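You operate a simulated robot arm through the tools that you are given. There is no shell and no other tool. Be economical: measure what you need, move in short steps, check, and stop when the job is done.

You run a simulated robot arm. Do the job below in one go: nothing can be reset, and whatever is moved stays where it is left.

JOB
Stand the yellow and pink bottles in the crate, caps pushed shut. Set down upright: what you pick out.

Only the result counts: the job must be done as asked and must still hold three seconds after the hand-in. Knocking over, shifting, dropping, spilling or breaking anything else fails it. Lids that push on must go on centred and level and be pressed home; caps that screw on are set level and turned clockwise until they are tight.

ROBOT AND FRAMES
A 6-joint arm with a two-finger parallel gripper, fixed in place. Base frame: the origin is at the foot of the arm, x ahead of it, y to its left, z up; the work surface is at about z = 0.74. Readings come in m, degrees, newtons and seconds.
With the tool pointing down near the work surface it reaches from about 0.26 to 0.68 m from the base axis. Its first joint turns from -66.0 to 66.0 degrees. Payload 2.9 kg.
The tool frame sits at the grasp point between the pads (the TCP): z along the fingers, y along the line on which they close. The tips reach 0.03 m beyond it. The gripper opens to 0.11 m. The fingers are 0.02 m wide and 0.01 m thick; the gripper's body (0.048 by 0.112 m) begins 0.055 m behind the TCP.
Orientation is that of the tool frame in the base frame, as [roll, pitch, yaw] about the fixed x, y, z axes, in that order (R = Rz(yaw) Ry(pitch) Rx(roll)). With the fingers straight down and closing along the base's y, the tool's x points along the base's -x, its y along +y and its z along -z.

CONTROLS
- The arm moves only by the tool nudge_tool. Its argument "deltas" is a list of rows, each a list of 7 numbers: the gripper command, from -1 (fully open) to 1 (shut), values between in proportion, then the shift along the tool's x, y, z in m, then the turn, a rotation vector about the tool's x, y, z in degrees. In form: [[fingers, x, y, z, wx, wy, wz], ...]. A call has 1 to 10 rows; each row shifts and turns the commanded pose from where the row before left it, along the tool's axes as they then stand. Rows are played at 5 a second. More than 0.05 m and 8.6 degrees between two rows, or a gripper value outside its range, and nothing of the call is played. Where a pose cannot be reached the arm comes as near as it can. A force on the tool above 70 N (or 10 N above the force at the start of the call, whichever is more), or a blocked arm, ends the call early, and 0.2 s more pass. Each finger travels about 0.108 m/s and halts on what it meets, pressing with about 31 N; the grip force reading is that of the motor and also rises with nothing between the fingers. The clock runs only during rows and for 0.2 s after the last one: add rows that do not move to give the fingers time. The reply holds the time, the measured pose of the TCP, the force on the tool along the base axes, the opening and the grip force, in the units named above and with some noise, with the torque about the TCP (base axes, N m) and any sound that the robot's microphone picked up.
- Cameras (640 x 400 px; columns grow to the right, rows downward): "scene" is fixed at [0.0754, 0.426, 1.3879]; the picture's right is [-0.86, -0.52, 0.00], its down [-0.35, 0.57, -0.74] and it looks along [0.38, -0.63, -0.67] (base axes); focal length 319 px, centre (320, 200). "wrist" rides on the gripper at [0.072, 0.017, -0.103] in the tool frame; the picture's right is [-0.23, 0.97, 0.00], its down [-0.76, -0.18, -0.62] and it looks along [-0.61, -0.14, 0.78] (tool axes); focal length 222 px, centre (320, 200). There is no depth. A picture from a camera that has moved, and an enlarged one, comes with that camera's place and axes in the base frame and with its lens. The place of the scene camera against the robot may be out by one fixed shift of up to 0.025 m in any direction.
- get_image(camera): a new picture of that camera. The clock stands still meanwhile.
- inspect(camera, box): a new picture of the part [left, top, right, bottom] of that camera's present view, enlarged. The clock stands still meanwhile.
- finish_job(): hands the job in; it is judged then, once.

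Go step by step. Nothing tells you positions but the pictures and the camera data: compare them with the known pose of the tool, close in by small moves and look again before you grip or let go. The budget is 120 turns and 84 pictures, counting those below and the enlarged ones. Unless the task says otherwise, let go and move clear before handing in, and close with one line.

The tools are called after "Request:" as a command line: name --pt "numbers of a row" for each row, then --argument value for the rest, lists and objects as JSON in quotes. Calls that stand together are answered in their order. nudge_tool: Moves the arm, as the interface text tells. Its arguments: {"type":"object","properties":{"deltas":{"type":"array","items":{"type":"array","items":{"type":"number"}}}},"required":["deltas"]} The other tools are called the same way: get_image (camera) takes a picture; inspect (camera, box) takes an enlarged picture of a part of a camera's view; finish_job () hands the job in.

At the start:

```text
time_s: 0.0
tcp_pos: [0.4434, 0.055, 1.0498]
tool_rot: [-180.0, -0.1, 180.0]
wrist_force: [-0.8, -0.2, -0.4]
moment: [0.01, -0.01, -0.01]
gripper_width: 0.1103
gripper_force: 0.0
```

scene: 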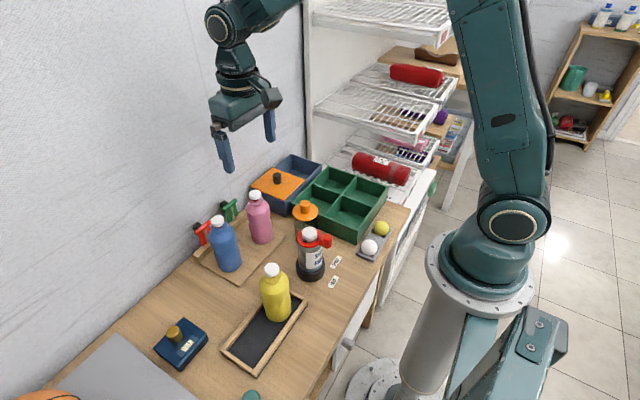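
wrist: 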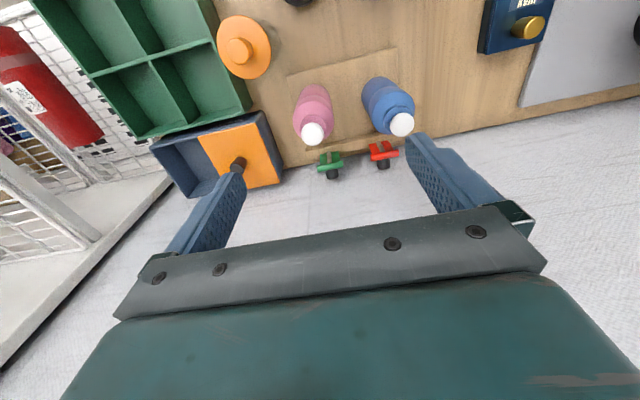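

I see yellow, pink and blue bottles, a green divided crate, a clamp-like bottle, and other items. First I'll take enlarged views.

Request:
inspect --camera "scene" --box '[180, 140, 420, 290]'

Request:
inspect --camera "scene" --box '[120, 250, 360, 400]'

Request:
inspect --camera "wrist" --box '[80, 0, 480, 200]'

```text
2.67 times, centred on (300, 215) of scene
camera zoom: at [0.0754, 0.426, 1.3879], right [-0.86, -0.52, 0.0], down [-0.35, 0.57, -0.74], along [0.38, -0.63, -0.67], focal length 850 px, centre (373, 160)
```

zoom: 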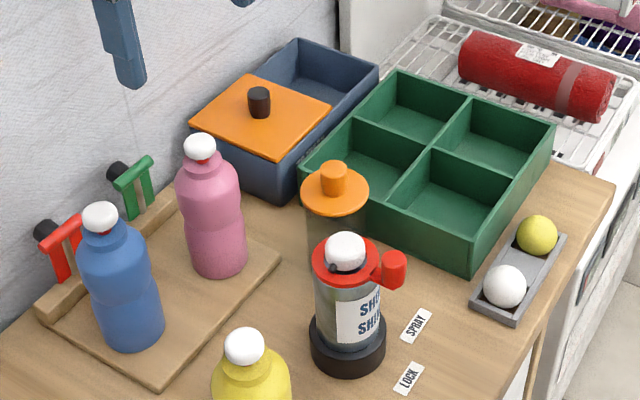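

```text
2.67 times, centred on (240, 325) of scene
camera zoom: at [0.0754, 0.426, 1.3879], right [-0.86, -0.52, 0.0], down [-0.35, 0.57, -0.74], along [0.38, -0.63, -0.67], focal length 850 px, centre (533, -133)
```

zoom: 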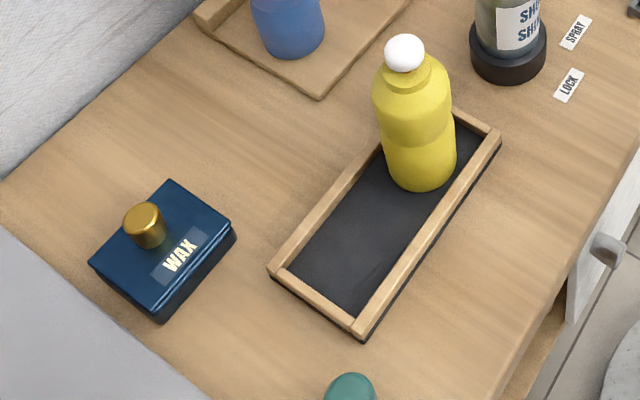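

```text
1.60 times, centred on (280, 100) of wrist
camera zoom: at [0.3725, 0.072, 1.1534], right [0.23, 0.97, 0.0], down [0.76, -0.18, 0.62], along [0.61, -0.14, -0.78], focal length 355 px, centre (384, 360)
```

zoom: 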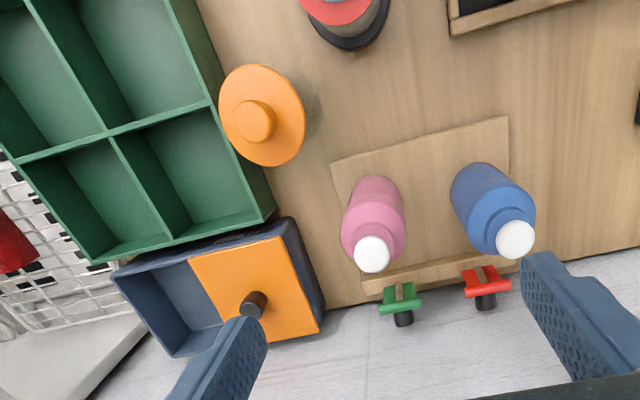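

Pink shows a red band below its cap (pulled open); yellow looks shut. I'll move the arm to view the crate from above with the accurate wrist camera.

Request:
nudge_tool --pt "-1 0.04 -0.045 0 0 0 0" --pt "-1 0.04 -0.045 0 0 0 0" --pt "-1 0.03 -0.045 0 0 0 0" --pt "-1 0 -0.03 0 0 0 0" --pt "-1 0 0 0 0 0 0"

Request:
get_image --camera "wrist"

Request:
get_image --camera "scene"

```text
refused: row 1 steps farther than a row can; nothing moved
```

```text
78 pictures are left
camera wrist: at [0.3725, 0.072, 1.1534], right [0.23, 0.97, 0.0], down [0.76, -0.18, 0.62], along [0.61, -0.14, -0.78], focal length 222 px, centre (320, 200)
```

wrist: 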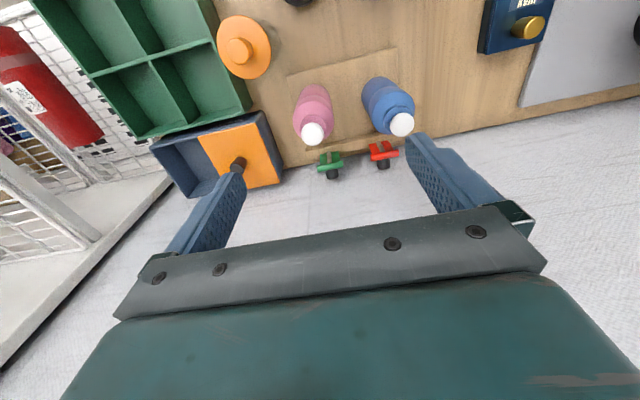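

```text
77 pictures are left
```

scene: 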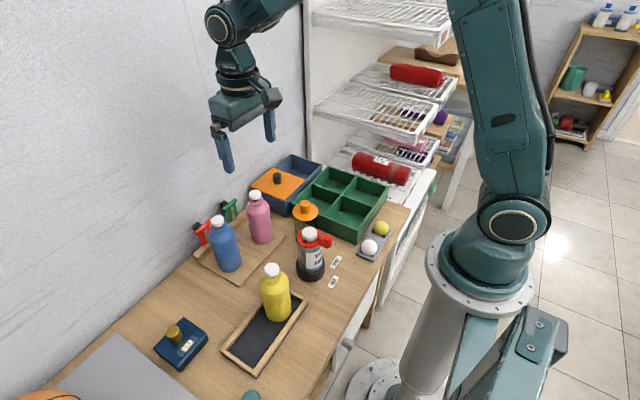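

The step was too long; repeat with smaller rows.

Request:
nudge_tool --pt "-1 0.03 -0.03 0 0 0 0" --pt "-1 0.03 -0.03 0 0 0 0" --pt "-1 0.03 -0.03 0 0 0 0" --pt "-1 0.03 -0.03 0 0 0 0" --pt "-1 0 -0.03 0 0 0 0" --pt "-1 0 0 0 0 0 0"

Request:
get_image --camera "wrist"

```text
time_s: 1.4
tcp_pos: [0.3242, -0.0959, 1.0506]
tool_rot: [-180.0, 0.0, 180.0]
wrist_force: [-0.3, 0.3, -0.6]
moment: [0.03, 0.01, 0.0]
gripper_width: 0.11
gripper_force: 0.1
```

```text
76 pictures are left
camera wrist: at [0.2528, -0.0779, 1.1529], right [0.23, 0.97, 0.0], down [0.76, -0.18, 0.62], along [0.61, -0.14, -0.78], focal length 222 px, centre (320, 200)
```

wrist: 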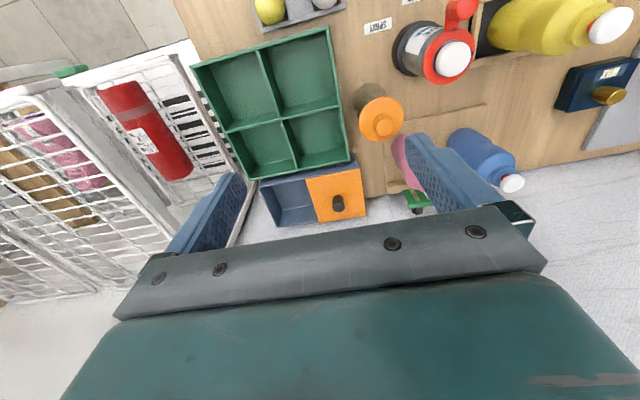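

The crate has four empty cells. Enlarged view to measure it.

Request:
inspect --camera "wrist" --box '[180, 0, 420, 200]'

Request:
inspect --camera "wrist" --box '[340, 0, 640, 200]'

```text
2.00 times, centred on (300, 100) of wrist
camera zoom: at [0.2528, -0.0779, 1.1529], right [0.23, 0.97, 0.0], down [0.76, -0.18, 0.62], along [0.61, -0.14, -0.78], focal length 444 px, centre (360, 400)
```

zoom: 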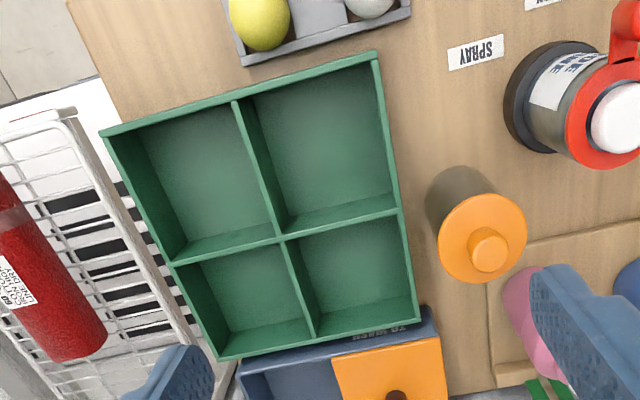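

```text
2.00 times, centred on (490, 100) of wrist
camera zoom: at [0.2528, -0.0779, 1.1529], right [0.23, 0.97, 0.0], down [0.76, -0.18, 0.62], along [0.61, -0.14, -0.78], focal length 444 px, centre (-20, 400)
```

zoom: 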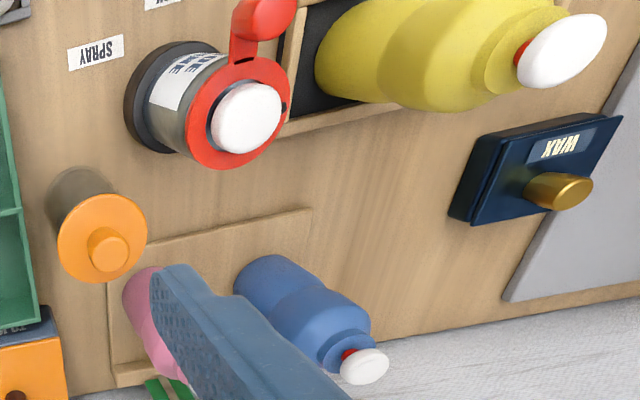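

Crate rim spans roughly x 0.26–0.45, y −0.26…−0.07, with cells about 0.09 m. Next I view the yellow bottle, estimated at (0.32, 0.195).

Request:
nudge_tool --pt "-1 0.005 0.045 0 0 0 0" --pt "-1 0.005 0.045 0 0 0 0" --pt "-1 0.005 0.045 0 0 0 0" --pt "-1 0.005 0.045 0 0 0 0" --pt "-1 0.005 0.045 0 0 0 0" --pt "-1 0 0.04 0 0 0 0" --pt "-1 0 0 0 0 0 0"

Request:
get_image --camera "wrist"

Request:
inspect --camera "wrist" --box '[200, 0, 440, 160]'

```text
time_s: 3.0
tcp_pos: [0.2995, 0.1702, 1.0508]
tool_rot: [179.9, 0.0, 180.0]
wrist_force: [0.1, -0.2, 0.7]
moment: [0.05, -0.03, 0.04]
gripper_width: 0.1099
gripper_force: 0.1
```

```text
73 pictures are left
camera wrist: at [0.2284, 0.1881, 1.153], right [0.23, 0.97, 0.0], down [0.76, -0.18, 0.62], along [0.61, -0.14, -0.78], focal length 222 px, centre (320, 200)
```

wrist: 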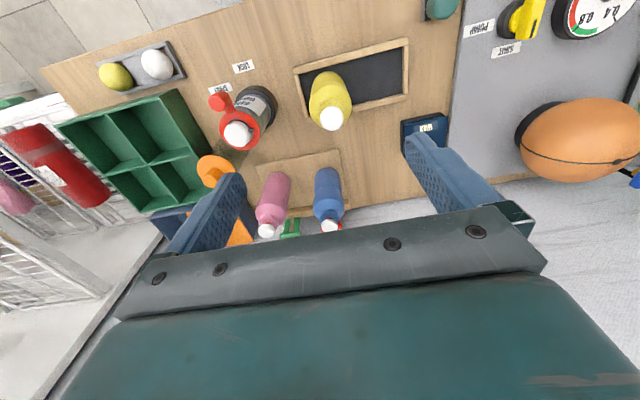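

```text
2.50 times, centred on (320, 80) of wrist
camera zoom: at [0.2284, 0.1881, 1.153], right [0.23, 0.97, 0.0], down [0.76, -0.18, 0.62], along [0.61, -0.14, -0.78], focal length 555 px, centre (320, 500)
```

zoom: 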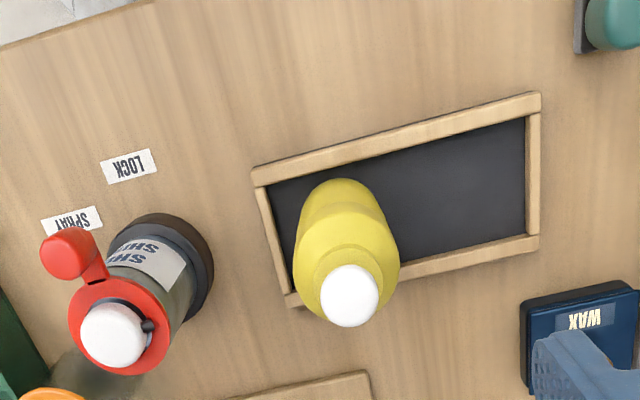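

Triangulated: yellow cap at ≈(0.317, 0.183, 0.893), pink cap at ≈(0.472, 0.040, 0.898). I check the bottle profile to choose the grasp height.

Request:
inspect --camera "scene" --box '[235, 255, 325, 335]'

Request:
inspect --camera "scene" --box '[190, 180, 300, 280]'

```text
5.00 times, centred on (280, 295) of scene
camera zoom: at [0.0754, 0.4261, 1.3879], right [-0.86, -0.52, 0.0], down [-0.35, 0.57, -0.74], along [0.38, -0.63, -0.67], focal length 1594 px, centre (520, -275)
```

zoom: 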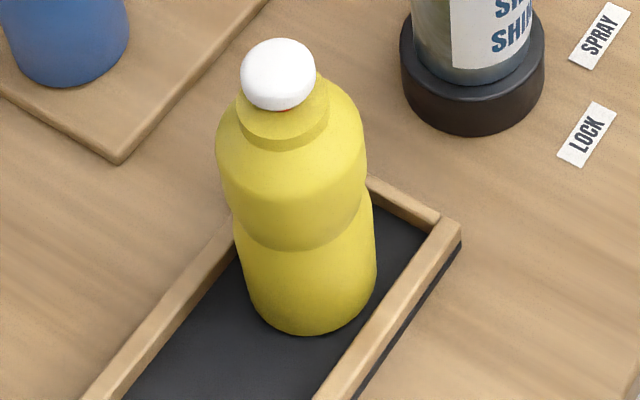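

```text
4.00 times, centred on (245, 230) of scene
camera zoom: at [0.0754, 0.4261, 1.3879], right [-0.86, -0.52, 0.0], down [-0.35, 0.57, -0.74], along [0.38, -0.63, -0.67], focal length 1276 px, centre (620, 80)
```

zoom: 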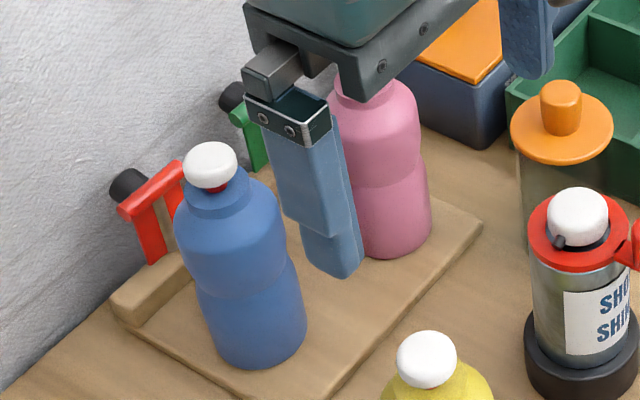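

The cap top is near z≈0.905 and the upper body cylinder spans about 0.805–0.84. I'll come down around yellow, stop at z=0.93 and check alignment.

Request:
nudge_tool --pt "-0.75 -0.0175 0.0126 0.02 0 0 0" --pt "-0.75 0 0 0.035 0 0 0" --pt "-0.75 0 0 0.035 0 0 0" --pt "-0.75 0 0 0.03 0 0 0" --pt "-0.75 0 0 0 0 0 0"

Request:
get_image --camera "wrist"

Request:
get_image --camera "scene"

```text
time_s: 4.2
tcp_pos: [0.3174, 0.1837, 0.9303]
tool_rot: [179.9, 0.1, -180.0]
wrist_force: [0.4, -0.3, 0.3]
moment: [0.0, -0.01, 0.01]
gripper_width: 0.0964
gripper_force: 0.0
```

```text
69 pictures are left
camera wrist: at [0.2456, 0.2007, 1.0327], right [0.23, 0.97, 0.0], down [0.76, -0.18, 0.62], along [0.61, -0.14, -0.78], focal length 222 px, centre (320, 200)
```

wrist: 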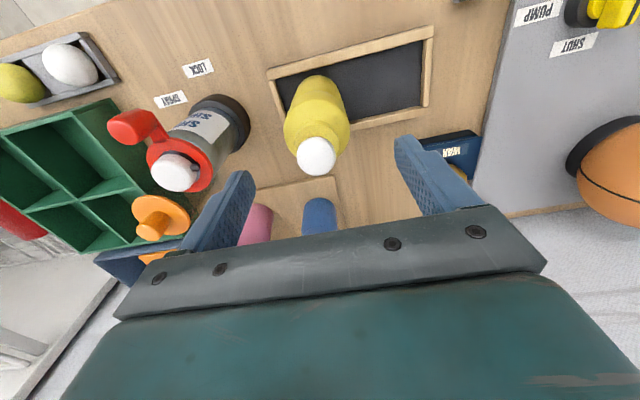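

```text
68 pictures are left
```

scene: 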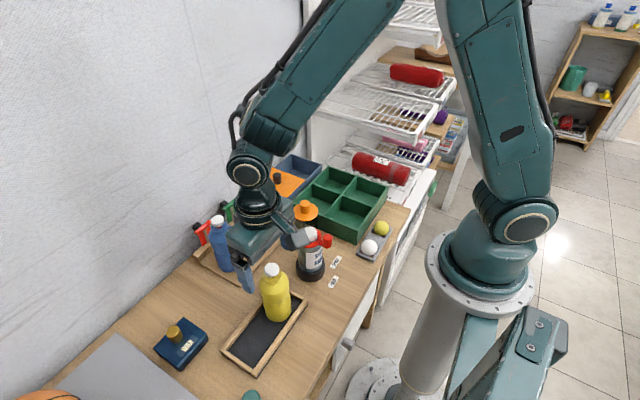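

Wrist triangulation again gives (0.316, 0.1825). I zoom the scene view to confirm the fingers straddle the cap.

Request:
inspect --camera "scene" --box '[215, 210, 335, 330]'

Request:
inspect --camera "wrist" --box '[180, 60, 480, 250]'

```text
3.33 times, centred on (275, 270) of scene
camera zoom: at [0.0754, 0.426, 1.3879], right [-0.86, -0.52, 0.0], down [-0.35, 0.57, -0.74], along [0.38, -0.63, -0.67], focal length 1063 px, centre (470, -33)
```

zoom: 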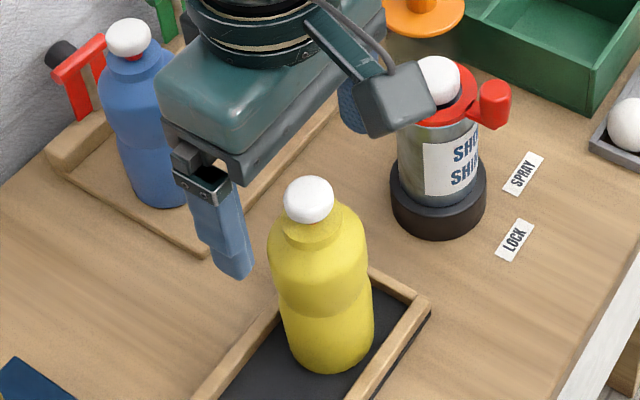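

```text
2.11 times, centred on (330, 155) of wrist
camera zoom: at [0.2456, 0.2007, 1.0327], right [0.23, 0.97, 0.0], down [0.76, -0.18, 0.62], along [0.61, -0.14, -0.78], focal length 468 px, centre (299, 295)
```

zoom: 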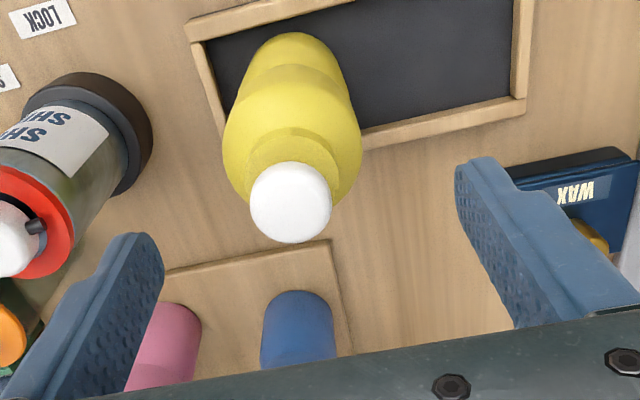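

Alignment is good to about 2 mm. I correct it and lower the palm toward the cap in small steps to press it home.

Request:
nudge_tool --pt "-0.75 0.0008 -0.002 0.03 0 0 0" --pt "-0.75 0 0 0.03 0 0 0" --pt "-0.75 0 0 0.005 0 0 0" --pt "-0.75 0 0 0 0 0 0"

Request:
inspect --camera "scene" --box '[215, 210, 335, 330]'

```text
time_s: 5.2
tcp_pos: [0.3153, 0.1801, 0.8647]
tool_rot: [180.0, -0.1, -180.0]
wrist_force: [-0.4, 0.0, 0.6]
moment: [-0.02, -0.03, -0.01]
gripper_width: 0.0963
gripper_force: 0.1
```

```text
3.33 times, centred on (275, 270) of scene
camera zoom: at [0.0754, 0.426, 1.3879], right [-0.86, -0.52, 0.0], down [-0.35, 0.57, -0.74], along [0.38, -0.63, -0.67], focal length 1063 px, centre (470, -33)
```

zoom: 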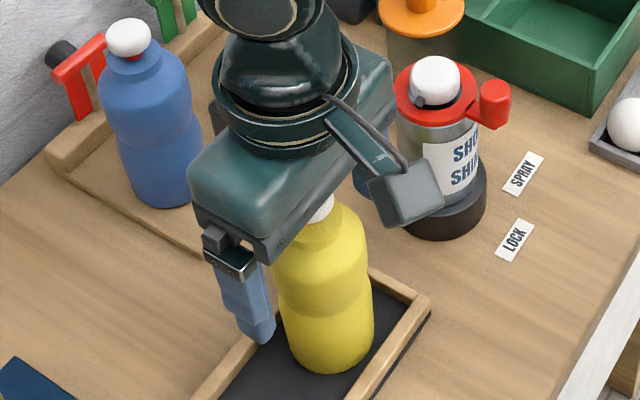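

No contact yet. I continue down in 2–3 mm steps, watching the force.

Request:
nudge_tool --pt "-0.75 0 0 0.003 0 0 0" --pt "-0.75 0 0 0.003 0 0 0" --pt "-0.75 0 0 0.003 0 0 0" --pt "-0.75 0 0 0 0 0 0"

```text
time_s: 6.2
tcp_pos: [0.3149, 0.1807, 0.8553]
tool_rot: [179.9, -0.1, -179.9]
wrist_force: [0.6, -0.5, 0.2]
moment: [0.01, 0.01, 0.01]
gripper_width: 0.0962
gripper_force: 0.0
```

Request:
nudge_tool --pt "-0.75 -0.001 0.001 0.002 0 0 0" --pt "-0.75 0 0 0.002 0 0 0" --pt "-0.75 0 0 0.002 0 0 0" --pt "-0.75 0 0 0 0 0 0"

Request:
inspect --camera "scene" --box '[215, 210, 335, 330]'

```text
time_s: 7.2
tcp_pos: [0.3148, 0.1811, 0.8507]
tool_rot: [180.0, -0.1, 179.9]
wrist_force: [-0.1, 0.5, 0.6]
moment: [-0.01, 0.02, 0.03]
gripper_width: 0.0963
gripper_force: 0.1
```

```text
3.33 times, centred on (275, 270) of scene
camera zoom: at [0.0754, 0.426, 1.3879], right [-0.86, -0.52, 0.0], down [-0.35, 0.57, -0.74], along [0.38, -0.63, -0.67], focal length 1063 px, centre (470, -33)
```

zoom: 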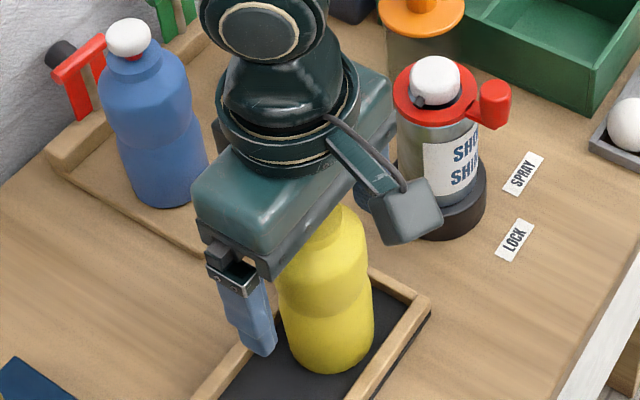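

Request:
nudge_tool --pt "-0.75 -0.0015 0.001 0.0015 0 0 0" --pt "-0.75 0 0 0.0015 0 0 0" --pt "-0.75 0 0 0.0015 0 0 0" --pt "-0.75 0 0 0 0 0 0"

```text
time_s: 8.2
tcp_pos: [0.3185, 0.1813, 0.8466]
tool_rot: [-180.0, 0.1, 180.0]
wrist_force: [0.6, -1.3, 0.4]
moment: [0.0, -0.03, 0.0]
gripper_width: 0.0962
gripper_force: 0.0
```

Request:
nudge_tool --pt "-0.75 0 0 0.001 0 0 0" --pt "-0.75 0 0 0.001 0 0 0" --pt "-0.75 0 0 0.001 0 0 0" --pt "-0.75 0 0 0.001 0 0 0" --pt "-0.75 0 0 0 0 0 0"

```text
time_s: 9.4
tcp_pos: [0.318, 0.1813, 0.8415]
tool_rot: [-180.0, 0.0, 179.9]
wrist_force: [-1.0, -0.4, -0.2]
moment: [0.0, 0.02, 0.01]
gripper_width: 0.0964
gripper_force: 0.1
```

Request:
nudge_tool --pt "-0.75 0 0 0.001 0 0 0" --pt "-0.75 0 0 0.001 0 0 0" --pt "-0.75 0 0 0.001 0 0 0" --pt "-0.75 0 0 0.001 0 0 0" --pt "-0.75 0 0 0 0 0 0"

Request:
inspect --camera "scene" --box '[215, 210, 335, 330]'

```text
time_s: 10.6
tcp_pos: [0.3182, 0.1816, 0.8382]
tool_rot: [180.0, 0.1, 179.9]
wrist_force: [-0.1, 0.2, -0.6]
moment: [-0.02, 0.01, -0.03]
gripper_width: 0.0962
gripper_force: 0.0
```

```text
3.33 times, centred on (275, 270) of scene
camera zoom: at [0.0754, 0.426, 1.3879], right [-0.86, -0.52, 0.0], down [-0.35, 0.57, -0.74], along [0.38, -0.63, -0.67], focal length 1063 px, centre (470, -33)
```

zoom: 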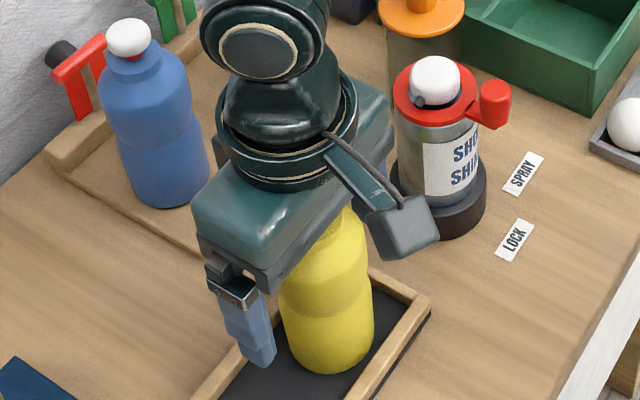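

Request:
nudge_tool --pt "-0.75 0 0 0.001 0 0 0" --pt "-0.75 0 0 0.001 0 0 0" --pt "-0.75 0 0 0.001 0 0 0" --pt "-0.75 0 0 0.001 0 0 0" --pt "-0.75 0 0 0 0 0 0"

```text
time_s: 11.8
tcp_pos: [0.3185, 0.1823, 0.8344]
tool_rot: [-180.0, 0.0, -180.0]
wrist_force: [-0.3, 0.0, 6.7]
moment: [-0.02, 0.07, 0.02]
gripper_width: 0.0963
gripper_force: 0.1
```

Contact with the cap at 6.7 N. I press harder to push it home.

Request:
nudge_tool --pt "-0.75 0 0 0.001 0 0 0" --pt "-0.75 0 0 0.001 0 0 0" --pt "-0.75 0 0 0 0 0 0"

```text
time_s: 12.6
tcp_pos: [0.3178, 0.183, 0.8331]
tool_rot: [180.0, 0.2, -180.0]
wrist_force: [-0.2, -0.7, 15.3]
moment: [0.0, 0.06, -0.02]
gripper_width: 0.0964
gripper_force: 0.1
```

Request:
nudge_tool --pt "-0.75 0 0 0.002 0 0 0" --pt "-0.75 0 0 0.002 0 0 0" --pt "-0.75 0 0 0 0 0 0"

```text
time_s: 13.4
tcp_pos: [0.3175, 0.1829, 0.8292]
tool_rot: [-180.0, 0.1, -180.0]
wrist_force: [-1.4, -1.1, 31.5]
moment: [0.0, 0.09, -0.01]
gripper_width: 0.0965
gripper_force: 0.2
```

Request:
nudge_tool --pt "-0.75 0 0 0.002 0 0 0" --pt "-0.75 0 0 0.002 0 0 0" --pt "-0.75 0 0 0 0 0 0"

```text
time_s: 14.2
tcp_pos: [0.3187, 0.1841, 0.8258]
tool_rot: [179.8, 0.3, -180.0]
wrist_force: [-1.6, -1.6, 45.3]
moment: [0.04, 0.18, 0.0]
gripper_width: 0.0965
gripper_force: 0.0
```

Request:
inspect --camera "scene" --box '[235, 250, 325, 330]'

Request:
get_image --camera "wrist"

```text
5.00 times, centred on (280, 290) of scene
camera zoom: at [0.0749, 0.4257, 1.388], right [-0.86, -0.52, 0.0], down [-0.35, 0.57, -0.74], along [0.38, -0.63, -0.67], focal length 1594 px, centre (520, -250)
```

zoom: 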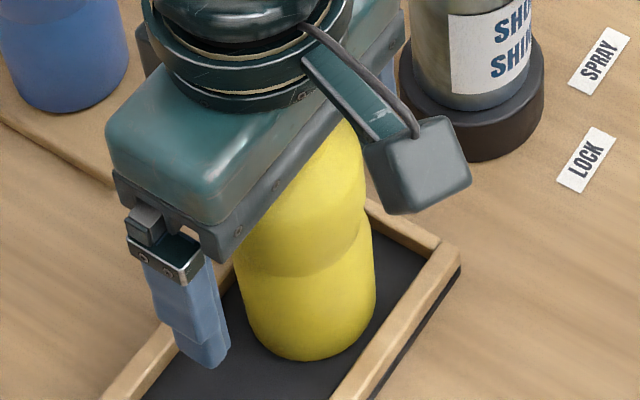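

```text
61 pictures are left
camera wrist: at [0.2473, 0.2, 0.9277], right [0.23, 0.97, 0.0], down [0.76, -0.18, 0.63], along [0.61, -0.14, -0.78], focal length 222 px, centre (320, 200)
```

wrist: 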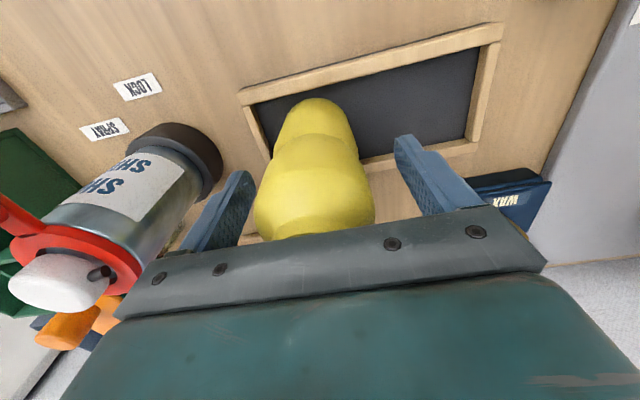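

Request:
nudge_tool --pt "-0.75 0 0 0.0015 0 0 0" --pt "-0.75 0 0 0.0015 0 0 0" --pt "-0.75 0 0 0 0 0 0"

```text
time_s: 15.0
tcp_pos: [0.3193, 0.1808, 0.8236]
tool_rot: [179.8, 0.4, 180.0]
wrist_force: [-0.1, 0.0, 52.4]
moment: [-0.07, 0.3, -0.01]
gripper_width: 0.0963
gripper_force: 0.1
```

I back off and check whether the cap has gone down.

Request:
nudge_tool --pt "-0.75 0 0 -0.004 0 0 0" --pt "-0.75 0 0 -0.004 0 0 0" --pt "-0.75 0 0 0 0 0 0"

```text
time_s: 15.8
tcp_pos: [0.3178, 0.1818, 0.8292]
tool_rot: [180.0, 0.1, -179.9]
wrist_force: [5.3, 1.8, 28.6]
moment: [-0.18, 0.43, 0.0]
gripper_width: 0.0963
gripper_force: 0.1
```

Request:
nudge_tool --pt "-0.75 0 0 -0.004 0 0 0" --pt "-0.75 0 0 -0.004 0 0 0" --pt "-0.75 0 0 -0.03 0 0 0" --pt "-0.75 0 0 -0.04 0 0 0" --pt "-0.75 0 0 -0.03 0 0 0" --pt "-0.75 0 0 0 0 0 0"

Request:
inspect --camera "scene" --box '[235, 255, 325, 335]'

Request:
inspect --camera "wrist" --box '[200, 50, 440, 210]'

```text
time_s: 17.2
tcp_pos: [0.3179, 0.1811, 0.9372]
tool_rot: [180.0, -0.1, -180.0]
wrist_force: [0.2, -0.5, -0.3]
moment: [0.02, 0.01, 0.02]
gripper_width: 0.0963
gripper_force: 0.0
```

```text
5.00 times, centred on (280, 295) of scene
camera zoom: at [0.0754, 0.426, 1.3879], right [-0.86, -0.52, 0.0], down [-0.35, 0.57, -0.74], along [0.38, -0.63, -0.67], focal length 1594 px, centre (520, -275)
```

zoom: 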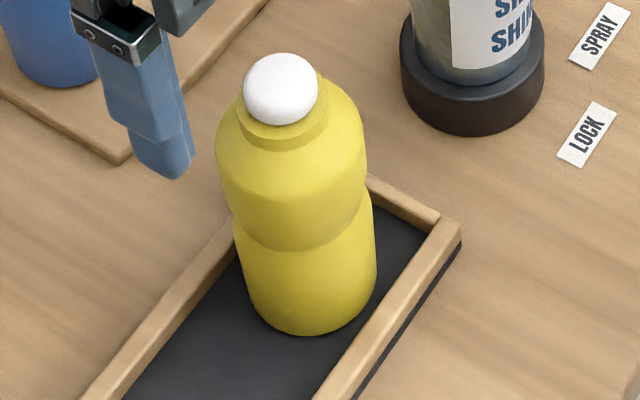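

```text
2.50 times, centred on (320, 130) of wrist
camera zoom: at [0.2465, 0.1992, 1.0396], right [0.23, 0.97, 0.0], down [0.76, -0.18, 0.62], along [0.61, -0.14, -0.78], focal length 555 px, centre (320, 375)
```

zoom: 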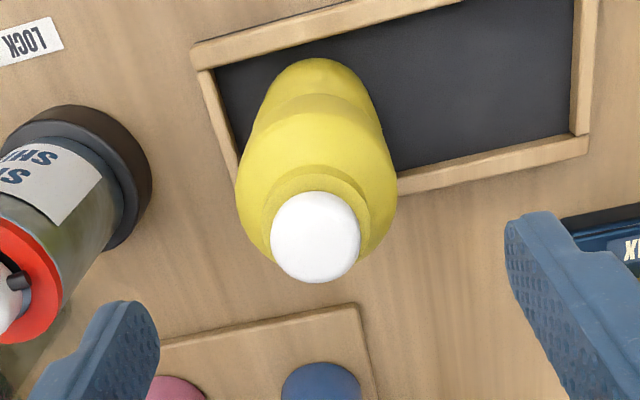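

The cap went down and no red shows now: yellow is shut. I lower again, grip the upper body, and test the lift.

Request:
nudge_tool --pt "-0.75 0 0 0.04 0 0 0" --pt "-0.75 0 0 0.04 0 0 0" --pt "-0.75 0 0 0.024 0 0 0" --pt "-0.75 0 0 0 0 0 0" --pt "0.3 0 0 0 0 0 0" --pt "0.3 0 0 0 0 0 0" --pt "0.3 0 0 0 0 0 0"

```text
time_s: 18.8
tcp_pos: [0.318, 0.1814, 0.8337]
tool_rot: [-179.9, 0.1, 180.0]
wrist_force: [-0.4, -5.0, 12.8]
moment: [-0.21, -0.2, -0.07]
gripper_width: 0.0555
gripper_force: 30.9
```

Gripped at 0.0555 m. I lift slowly and check.

Request:
nudge_tool --pt "1 0 0 -0.005 0 0 0" --pt "1 0 0 -0.015 0 0 0" --pt "1 0 0 -0.02 0 0 0" --pt "1 0 0 0 0 0 0"

Request:
inspect --camera "scene" --box '[215, 210, 335, 330]'

```text
time_s: 19.8
tcp_pos: [0.3181, 0.1821, 0.8735]
tool_rot: [-180.0, 0.1, -179.9]
wrist_force: [0.4, 0.5, -4.7]
moment: [-0.04, 0.0, -0.01]
gripper_width: 0.0556
gripper_force: 31.0
```

```text
3.33 times, centred on (275, 270) of scene
camera zoom: at [0.0754, 0.4261, 1.3878], right [-0.86, -0.52, 0.0], down [-0.35, 0.57, -0.74], along [0.38, -0.63, -0.67], focal length 1063 px, centre (470, -33)
```

zoom: 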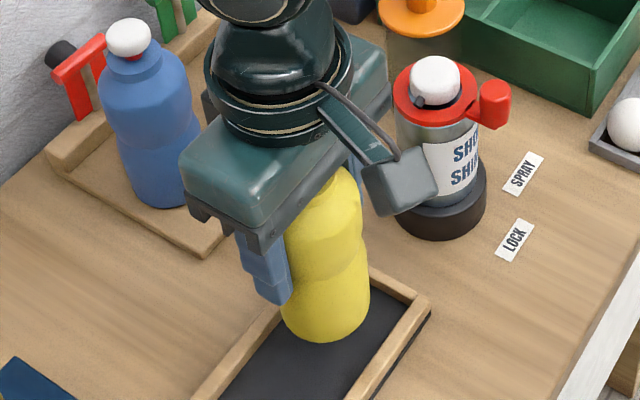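

Yellow is held firmly and upright, weighing about 4.7 N. I raise it and carry it toward the near-right crate cell (~0.308, −0.117).

Request:
nudge_tool --pt "1 0 0 -0.03 0 0 0" --pt "1 0 0 -0.04 0 0 0" --pt "1 0 0 -0.04 0 0 0" --pt "1 0 0 -0.03 0 0 0" --pt "1 0 -0.02 0 0 0 0" --pt "1 0.002 -0.03 0 0 0 0" --pt "1 0.002 -0.03 0 0 0 0" --pt "1 0.002 -0.03 0 0 0 0" --pt "1 0.002 -0.03 0 0 0 0" --pt "1 0.002 -0.03 0 0 0 0"

Request:
nudge_tool --pt "1 0 -0.03 0 0 0 0" --pt "1 0 -0.03 0 0 0 0" --pt "1 0 -0.03 0 0 0 0" --pt "1 0 -0.02 0 0 0 0" --pt "1 0 -0.01 0 0 0 0" --pt "1 0 0 0 0 0 0"

Request:
get_image --camera "wrist"

Request:
get_image --camera "scene"

```text
time_s: 22.0
tcp_pos: [0.3094, 0.0114, 1.0146]
tool_rot: [-180.0, 0.0, 180.0]
wrist_force: [0.2, -1.3, -4.1]
moment: [0.02, 0.0, -0.01]
gripper_width: 0.0555
gripper_force: 30.8
```

```text
time_s: 23.4
tcp_pos: [0.3075, -0.1075, 1.0142]
tool_rot: [179.9, 0.0, -180.0]
wrist_force: [0.4, 0.2, -4.3]
moment: [-0.02, -0.02, 0.03]
gripper_width: 0.0554
gripper_force: 31.1
```

```text
57 pictures are left
camera wrist: at [0.2368, -0.0908, 1.1162], right [0.23, 0.97, 0.0], down [0.76, -0.18, 0.62], along [0.61, -0.14, -0.78], focal length 222 px, centre (320, 200)
```

wrist: 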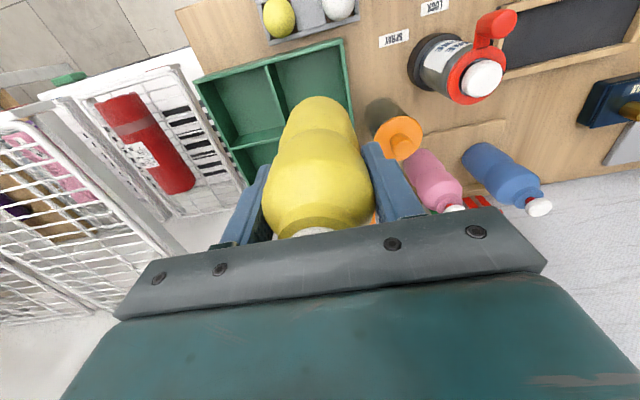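

```text
56 pictures are left
```

scene: 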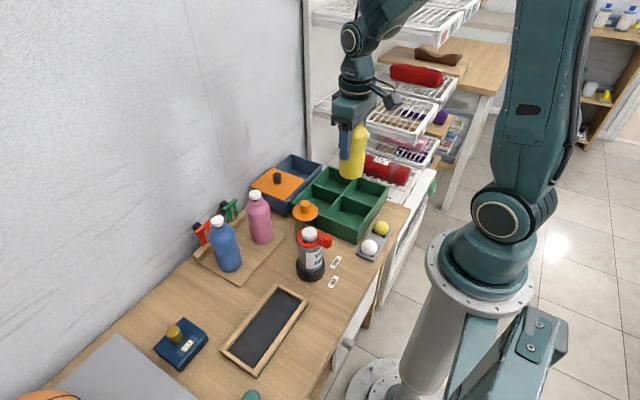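

The crate corners reconfirm: cell centre ≈(0.308, −0.116), rim z≈0.796. I centre and lower to just above the floor.

Request:
nudge_tool --pt "1 -0.0005 -0.0085 0 0 0 0" --pt "1 0 0 0.03 0 0 0" --pt "1 0 0 0.03 0 0 0" --pt "1 0 0 0.03 0 0 0" --pt "1 0 0 0 0 0 0"

Request:
inspect --camera "scene" --box '[280, 130, 420, 250]'

Request:
inspect --camera "wrist" --box '[170, 0, 430, 200]'

```text
time_s: 24.6
tcp_pos: [0.3086, -0.1156, 0.9231]
tool_rot: [-179.9, 0.1, -180.0]
wrist_force: [0.5, 0.3, -3.8]
moment: [0.02, -0.03, -0.01]
gripper_width: 0.0553
gripper_force: 31.2
```

```text
3.33 times, centred on (350, 190) of scene
camera zoom: at [0.0754, 0.426, 1.3879], right [-0.86, -0.52, 0.0], down [-0.35, 0.57, -0.74], along [0.38, -0.63, -0.67], focal length 1063 px, centre (220, 233)
```

zoom: 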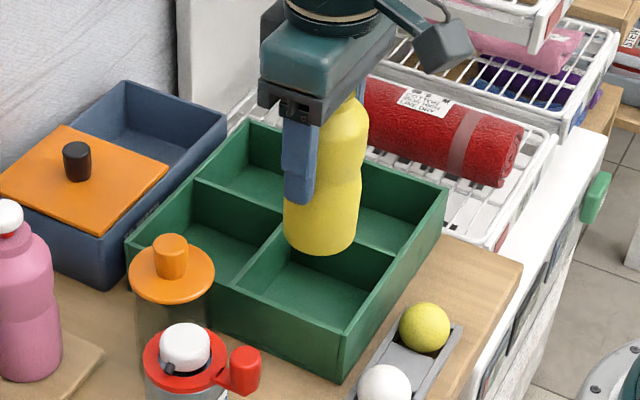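

```text
2.00 times, centred on (300, 100) of wrist
camera zoom: at [0.2375, -0.0987, 1.0254], right [0.23, 0.97, 0.0], down [0.76, -0.18, 0.62], along [0.61, -0.14, -0.78], focal length 444 px, centre (360, 400)
```

zoom: 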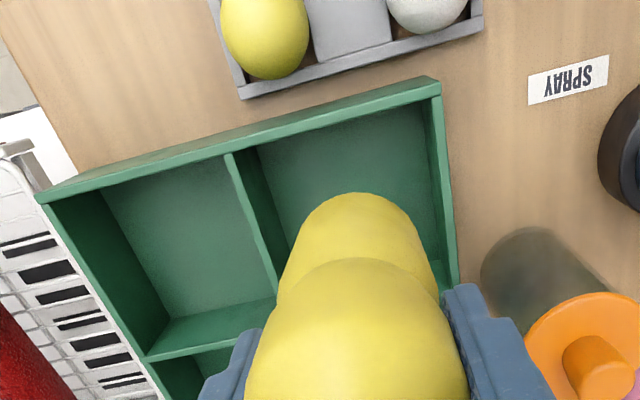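

Position is well centred over the cell. I lower it into the cell.

Request:
nudge_tool --pt "1 0 0 0.03 0 0 0" --pt "1 0 0 0.025 0 0 0" --pt "1 0 0 0.02 0 0 0" --pt "1 0 0 0.003 0 0 0" --pt "1 0 0 0 0 0 0"

Request:
inspect --camera "wrist" --box '[170, 0, 430, 200]'

```text
time_s: 25.8
tcp_pos: [0.3077, -0.1166, 0.8454]
tool_rot: [180.0, 0.0, 179.9]
wrist_force: [0.4, -0.1, -4.1]
moment: [0.0, -0.04, -0.01]
gripper_width: 0.0554
gripper_force: 31.3
```

```text
2.00 times, centred on (300, 100) of wrist
camera zoom: at [0.2368, -0.0986, 0.9481], right [0.23, 0.97, 0.0], down [0.76, -0.18, 0.62], along [0.61, -0.14, -0.78], focal length 444 px, centre (360, 400)
```

zoom: 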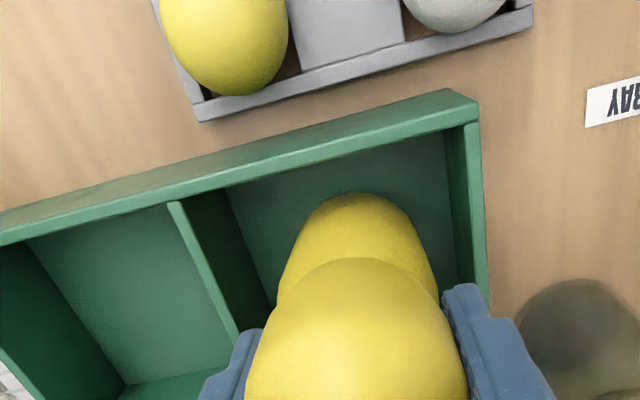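

Request:
nudge_tool --pt "1 0 0 0.002 0 0 0" --pt "1 0 0 0.002 0 0 0" --pt "1 0 0 0.002 0 0 0" --pt "1 0 0 0.002 0 0 0" --pt "1 0 0 0 0 0 0"

```text
time_s: 27.0
tcp_pos: [0.3095, -0.1163, 0.8361]
tool_rot: [-179.9, 0.0, 180.0]
wrist_force: [-0.2, 0.3, -4.5]
moment: [0.03, 0.0, 0.01]
gripper_width: 0.0555
gripper_force: 31.1
```

Request:
nudge_tool --pt "1 0 0 0.001 0 0 0" --pt "1 0 0 0.001 0 0 0" --pt "1 0 0 0.001 0 0 0" --pt "1 0 0 0 0 0 0"

```text
time_s: 28.0
tcp_pos: [0.3097, -0.1165, 0.8334]
tool_rot: [-180.0, 0.1, -180.0]
wrist_force: [-0.6, -1.0, -4.3]
moment: [0.0, 0.0, 0.0]
gripper_width: 0.0552
gripper_force: 30.6
```

Request:
nudge_tool --pt "1 0 0 0.001 0 0 0" --pt "1 0 0 0.001 0 0 0" --pt "1 0 0 0.001 0 0 0" --pt "1 0 0 0 0 0 0"

```text
time_s: 29.0
tcp_pos: [0.308, -0.1161, 0.8309]
tool_rot: [180.0, 0.2, 180.0]
wrist_force: [-5.3, 1.4, 33.9]
moment: [0.39, 0.01, -0.07]
gripper_width: 0.0557
gripper_force: 30.8
```

The bottle is on the crate floor. I ease up 1.5 mm, then open slightly.

Request:
nudge_tool --pt "1 0 0 -0.0015 0 0 0" --pt "1 0 0 0 0 0 0" --pt "-0.15 0 0 0 0 0 0" --pt "-0.15 0 0 0 0 0 0" --pt "-0.15 0 0 -0.005 0 0 0" --pt "-0.15 0 0 -0.01 0 0 0" --pt "-0.15 0 0 -0.015 0 0 0" --pt "-0.15 0 0 0 0 0 0"

Request:
inspect --camera "scene" --box '[280, 130, 420, 250]'

```text
time_s: 30.8
tcp_pos: [0.3093, -0.1166, 0.8622]
tool_rot: [-179.9, 0.1, 180.0]
wrist_force: [-0.2, 0.6, 0.4]
moment: [-0.01, -0.01, -0.02]
gripper_width: 0.0632
gripper_force: 0.1
```

```text
3.33 times, centred on (350, 190) of scene
camera zoom: at [0.0754, 0.426, 1.3879], right [-0.86, -0.52, 0.0], down [-0.35, 0.57, -0.74], along [0.38, -0.63, -0.67], focal length 1063 px, centre (220, 233)
```

zoom: 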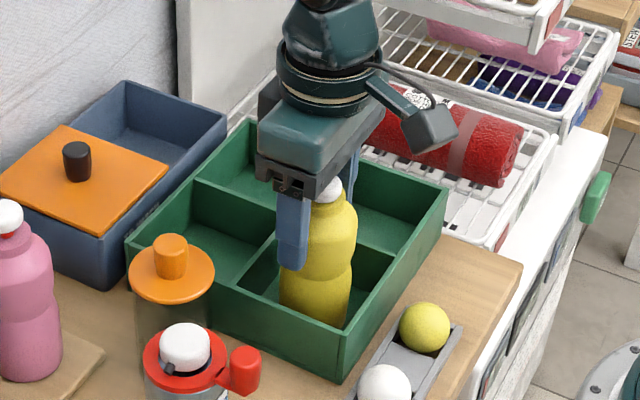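

Yellow stands free in the cell. I go up and over to the pink bottle.

Request:
nudge_tool --pt "-0.15 0 0 -0.04 0 0 0" --pt "-0.15 0 0 -0.04 0 0 0" --pt "-0.15 0 0 -0.04 0 0 0" --pt "-0.7 0 0 -0.02 0 0 0" --pt "-0.7 -0.03 0.03 0 0 0 0" --pt "-0.7 -0.03 0.03 0 0 0 0" --pt "-0.7 -0.03 0.03 0 0 0 0" --pt "-0.7 -0.03 0.03 0 0 0 0" --pt "-0.7 -0.03 0.03 0 0 0 0" --pt "-0.7 -0.012 0.007 0 0 0 0"

Request:
nudge_tool --pt "-0.7 0 0 0.03 0 0 0" --pt "-0.7 0 0 0.03 0 0 0" --pt "-0.7 0 0 0 0 0 0"

Request:
get_image --camera "wrist"

Request:
get_image --camera "scene"

```text
time_s: 33.0
tcp_pos: [0.4699, 0.0398, 1.0028]
tool_rot: [-180.0, 0.1, 179.9]
wrist_force: [-0.2, -0.8, 0.1]
moment: [-0.01, -0.02, -0.02]
gripper_width: 0.0934
gripper_force: 0.0
```

```text
time_s: 33.8
tcp_pos: [0.4697, 0.0408, 0.9421]
tool_rot: [-180.0, 0.1, 179.9]
wrist_force: [-0.6, 0.9, -0.6]
moment: [-0.01, 0.03, 0.0]
gripper_width: 0.0933
gripper_force: 0.0
```

```text
51 pictures are left
camera wrist: at [0.3997, 0.0587, 1.0446], right [0.23, 0.97, 0.0], down [0.76, -0.18, 0.62], along [0.61, -0.14, -0.78], focal length 222 px, centre (320, 200)
```

wrist: 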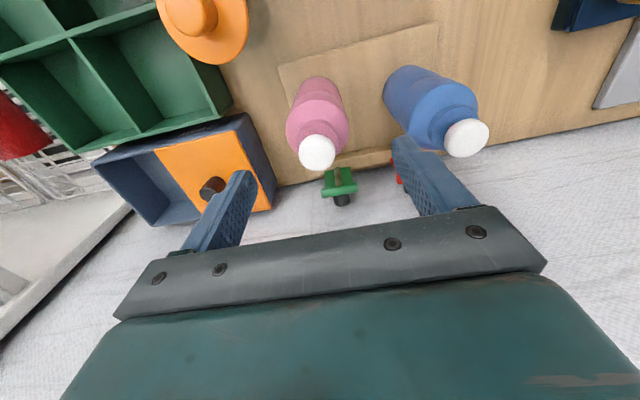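

```text
50 pictures are left
```

scene: 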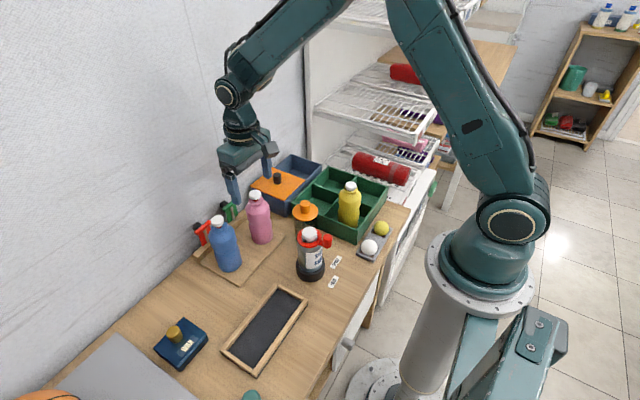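

Pink is at ≈(0.4725, 0.040), matching the tool. I descend over it, with fingers clear of the blue bottle by ~2 cm.

Request:
nudge_tool --pt "-0.7 -0.002 0 0.03 0 0 0" --pt "-0.7 0 0 0.03 0 0 0" --pt "-0.7 0 0 0.02 0 0 0" --pt "-0.7 0 0 0 0 0 0"

Request:
inspect --camera "scene" --box '[190, 160, 310, 280]'

Request:
get_image --camera "wrist"

```text
time_s: 34.8
tcp_pos: [0.4719, 0.0411, 0.8618]
tool_rot: [180.0, 0.1, -180.0]
wrist_force: [0.1, -0.2, -0.1]
moment: [0.0, 0.01, -0.05]
gripper_width: 0.0936
gripper_force: 0.0
```

```text
3.33 times, centred on (250, 220) of scene
camera zoom: at [0.0754, 0.426, 1.3879], right [-0.86, -0.52, 0.0], down [-0.35, 0.57, -0.74], along [0.38, -0.63, -0.67], focal length 1063 px, centre (553, 133)
```

zoom: 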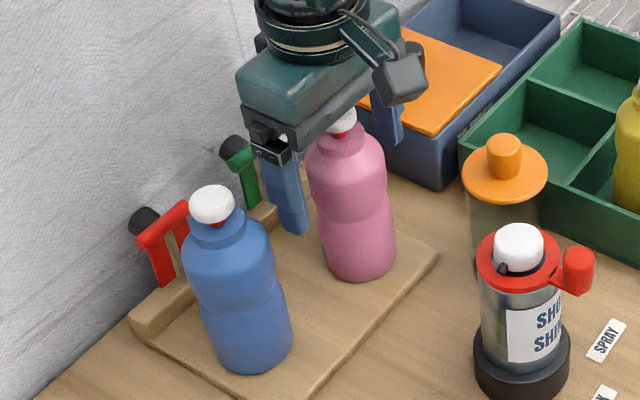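

```text
48 pictures are left
camera wrist: at [0.4012, 0.0582, 0.9646], right [0.23, 0.97, 0.0], down [0.76, -0.18, 0.62], along [0.61, -0.14, -0.78], focal length 222 px, centre (320, 200)
```

wrist: 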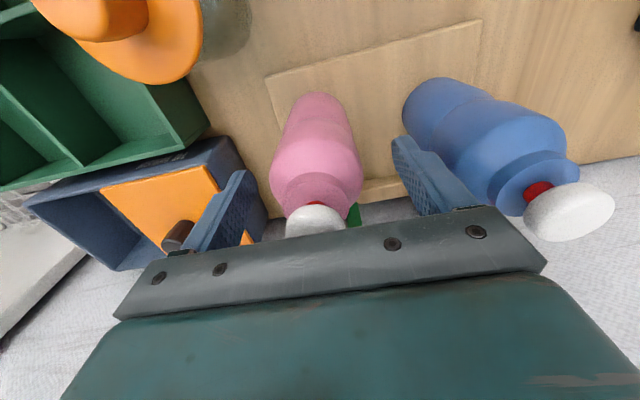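

Slightly narrow the fingers (to ~0.08) for clearance to the blue box and bottle, then lower to contact.

Request:
nudge_tool --pt "-0.45 0 -0.0005 0.005 0 0 0" --pt "-0.45 0 0 0.005 0 0 0" --pt "-0.45 0 0 0.003 0 0 0" --pt "-0.45 0 0 0.002 0 0 0" --pt "-0.45 0 0 0 0 0 0"

```text
time_s: 36.0
tcp_pos: [0.4733, 0.0401, 0.8472]
tool_rot: [-180.0, 0.0, 180.0]
wrist_force: [-0.2, 0.1, -0.6]
moment: [0.01, 0.03, 0.01]
gripper_width: 0.0799
gripper_force: 0.1
```

Request:
nudge_tool --pt "-0.45 0 0 0.002 0 0 0" --pt "-0.45 0 0 0.002 0 0 0" --pt "-0.45 0 0 0 0 0 0"

```text
time_s: 36.8
tcp_pos: [0.4735, 0.0392, 0.843]
tool_rot: [-180.0, 0.0, 180.0]
wrist_force: [0.2, -1.0, 0.2]
moment: [0.0, 0.01, 0.0]
gripper_width: 0.0797
gripper_force: 0.1
```

Request:
nudge_tool --pt "-0.45 0 0 0.0015 0 0 0" --pt "-0.45 0 0 0.0015 0 0 0" --pt "-0.45 0 0 0.0015 0 0 0" --pt "-0.45 0 0 0 0 0 0"

```text
time_s: 37.8
tcp_pos: [0.4725, 0.041, 0.8399]
tool_rot: [-180.0, 0.0, -180.0]
wrist_force: [0.1, 0.5, -0.8]
moment: [0.01, -0.01, 0.03]
gripper_width: 0.0799
gripper_force: 0.0
```

Request:
nudge_tool --pt "-0.45 0 0 0.0015 0 0 0" --pt "-0.45 0 0 0.0015 0 0 0" --pt "-0.45 0 0 0.0015 0 0 0" --pt "-0.45 0 0 0 0 0 0"

```text
time_s: 38.8
tcp_pos: [0.4729, 0.0391, 0.8359]
tool_rot: [180.0, 0.2, -180.0]
wrist_force: [-0.9, 0.6, 10.5]
moment: [-0.02, 0.0, 0.01]
gripper_width: 0.08
gripper_force: 0.0
```

Contact with pink's cap. I press on up to about 50 N.

Request:
nudge_tool --pt "-0.45 0 0 0.002 0 0 0" --pt "-0.45 0 0 0.002 0 0 0" --pt "-0.45 0 0 0.002 0 0 0" --pt "-0.45 0 0 0 0 0 0"

```text
time_s: 39.8
tcp_pos: [0.4742, 0.0412, 0.8294]
tool_rot: [180.0, 0.3, -180.0]
wrist_force: [-2.4, -0.6, 31.6]
moment: [-0.03, 0.02, -0.01]
gripper_width: 0.0797
gripper_force: 0.1
```

Request:
nudge_tool --pt "-0.45 0 0 0.002 0 0 0" --pt "-0.45 0 0 0.002 0 0 0" --pt "-0.45 0 0 0.002 0 0 0" --pt "-0.45 0 0 0 0 0 0"

```text
time_s: 40.8
tcp_pos: [0.4743, 0.0401, 0.8262]
tool_rot: [-180.0, 0.5, 180.0]
wrist_force: [-3.0, -0.2, 49.6]
moment: [-0.01, 0.09, -0.03]
gripper_width: 0.0797
gripper_force: 0.1
```

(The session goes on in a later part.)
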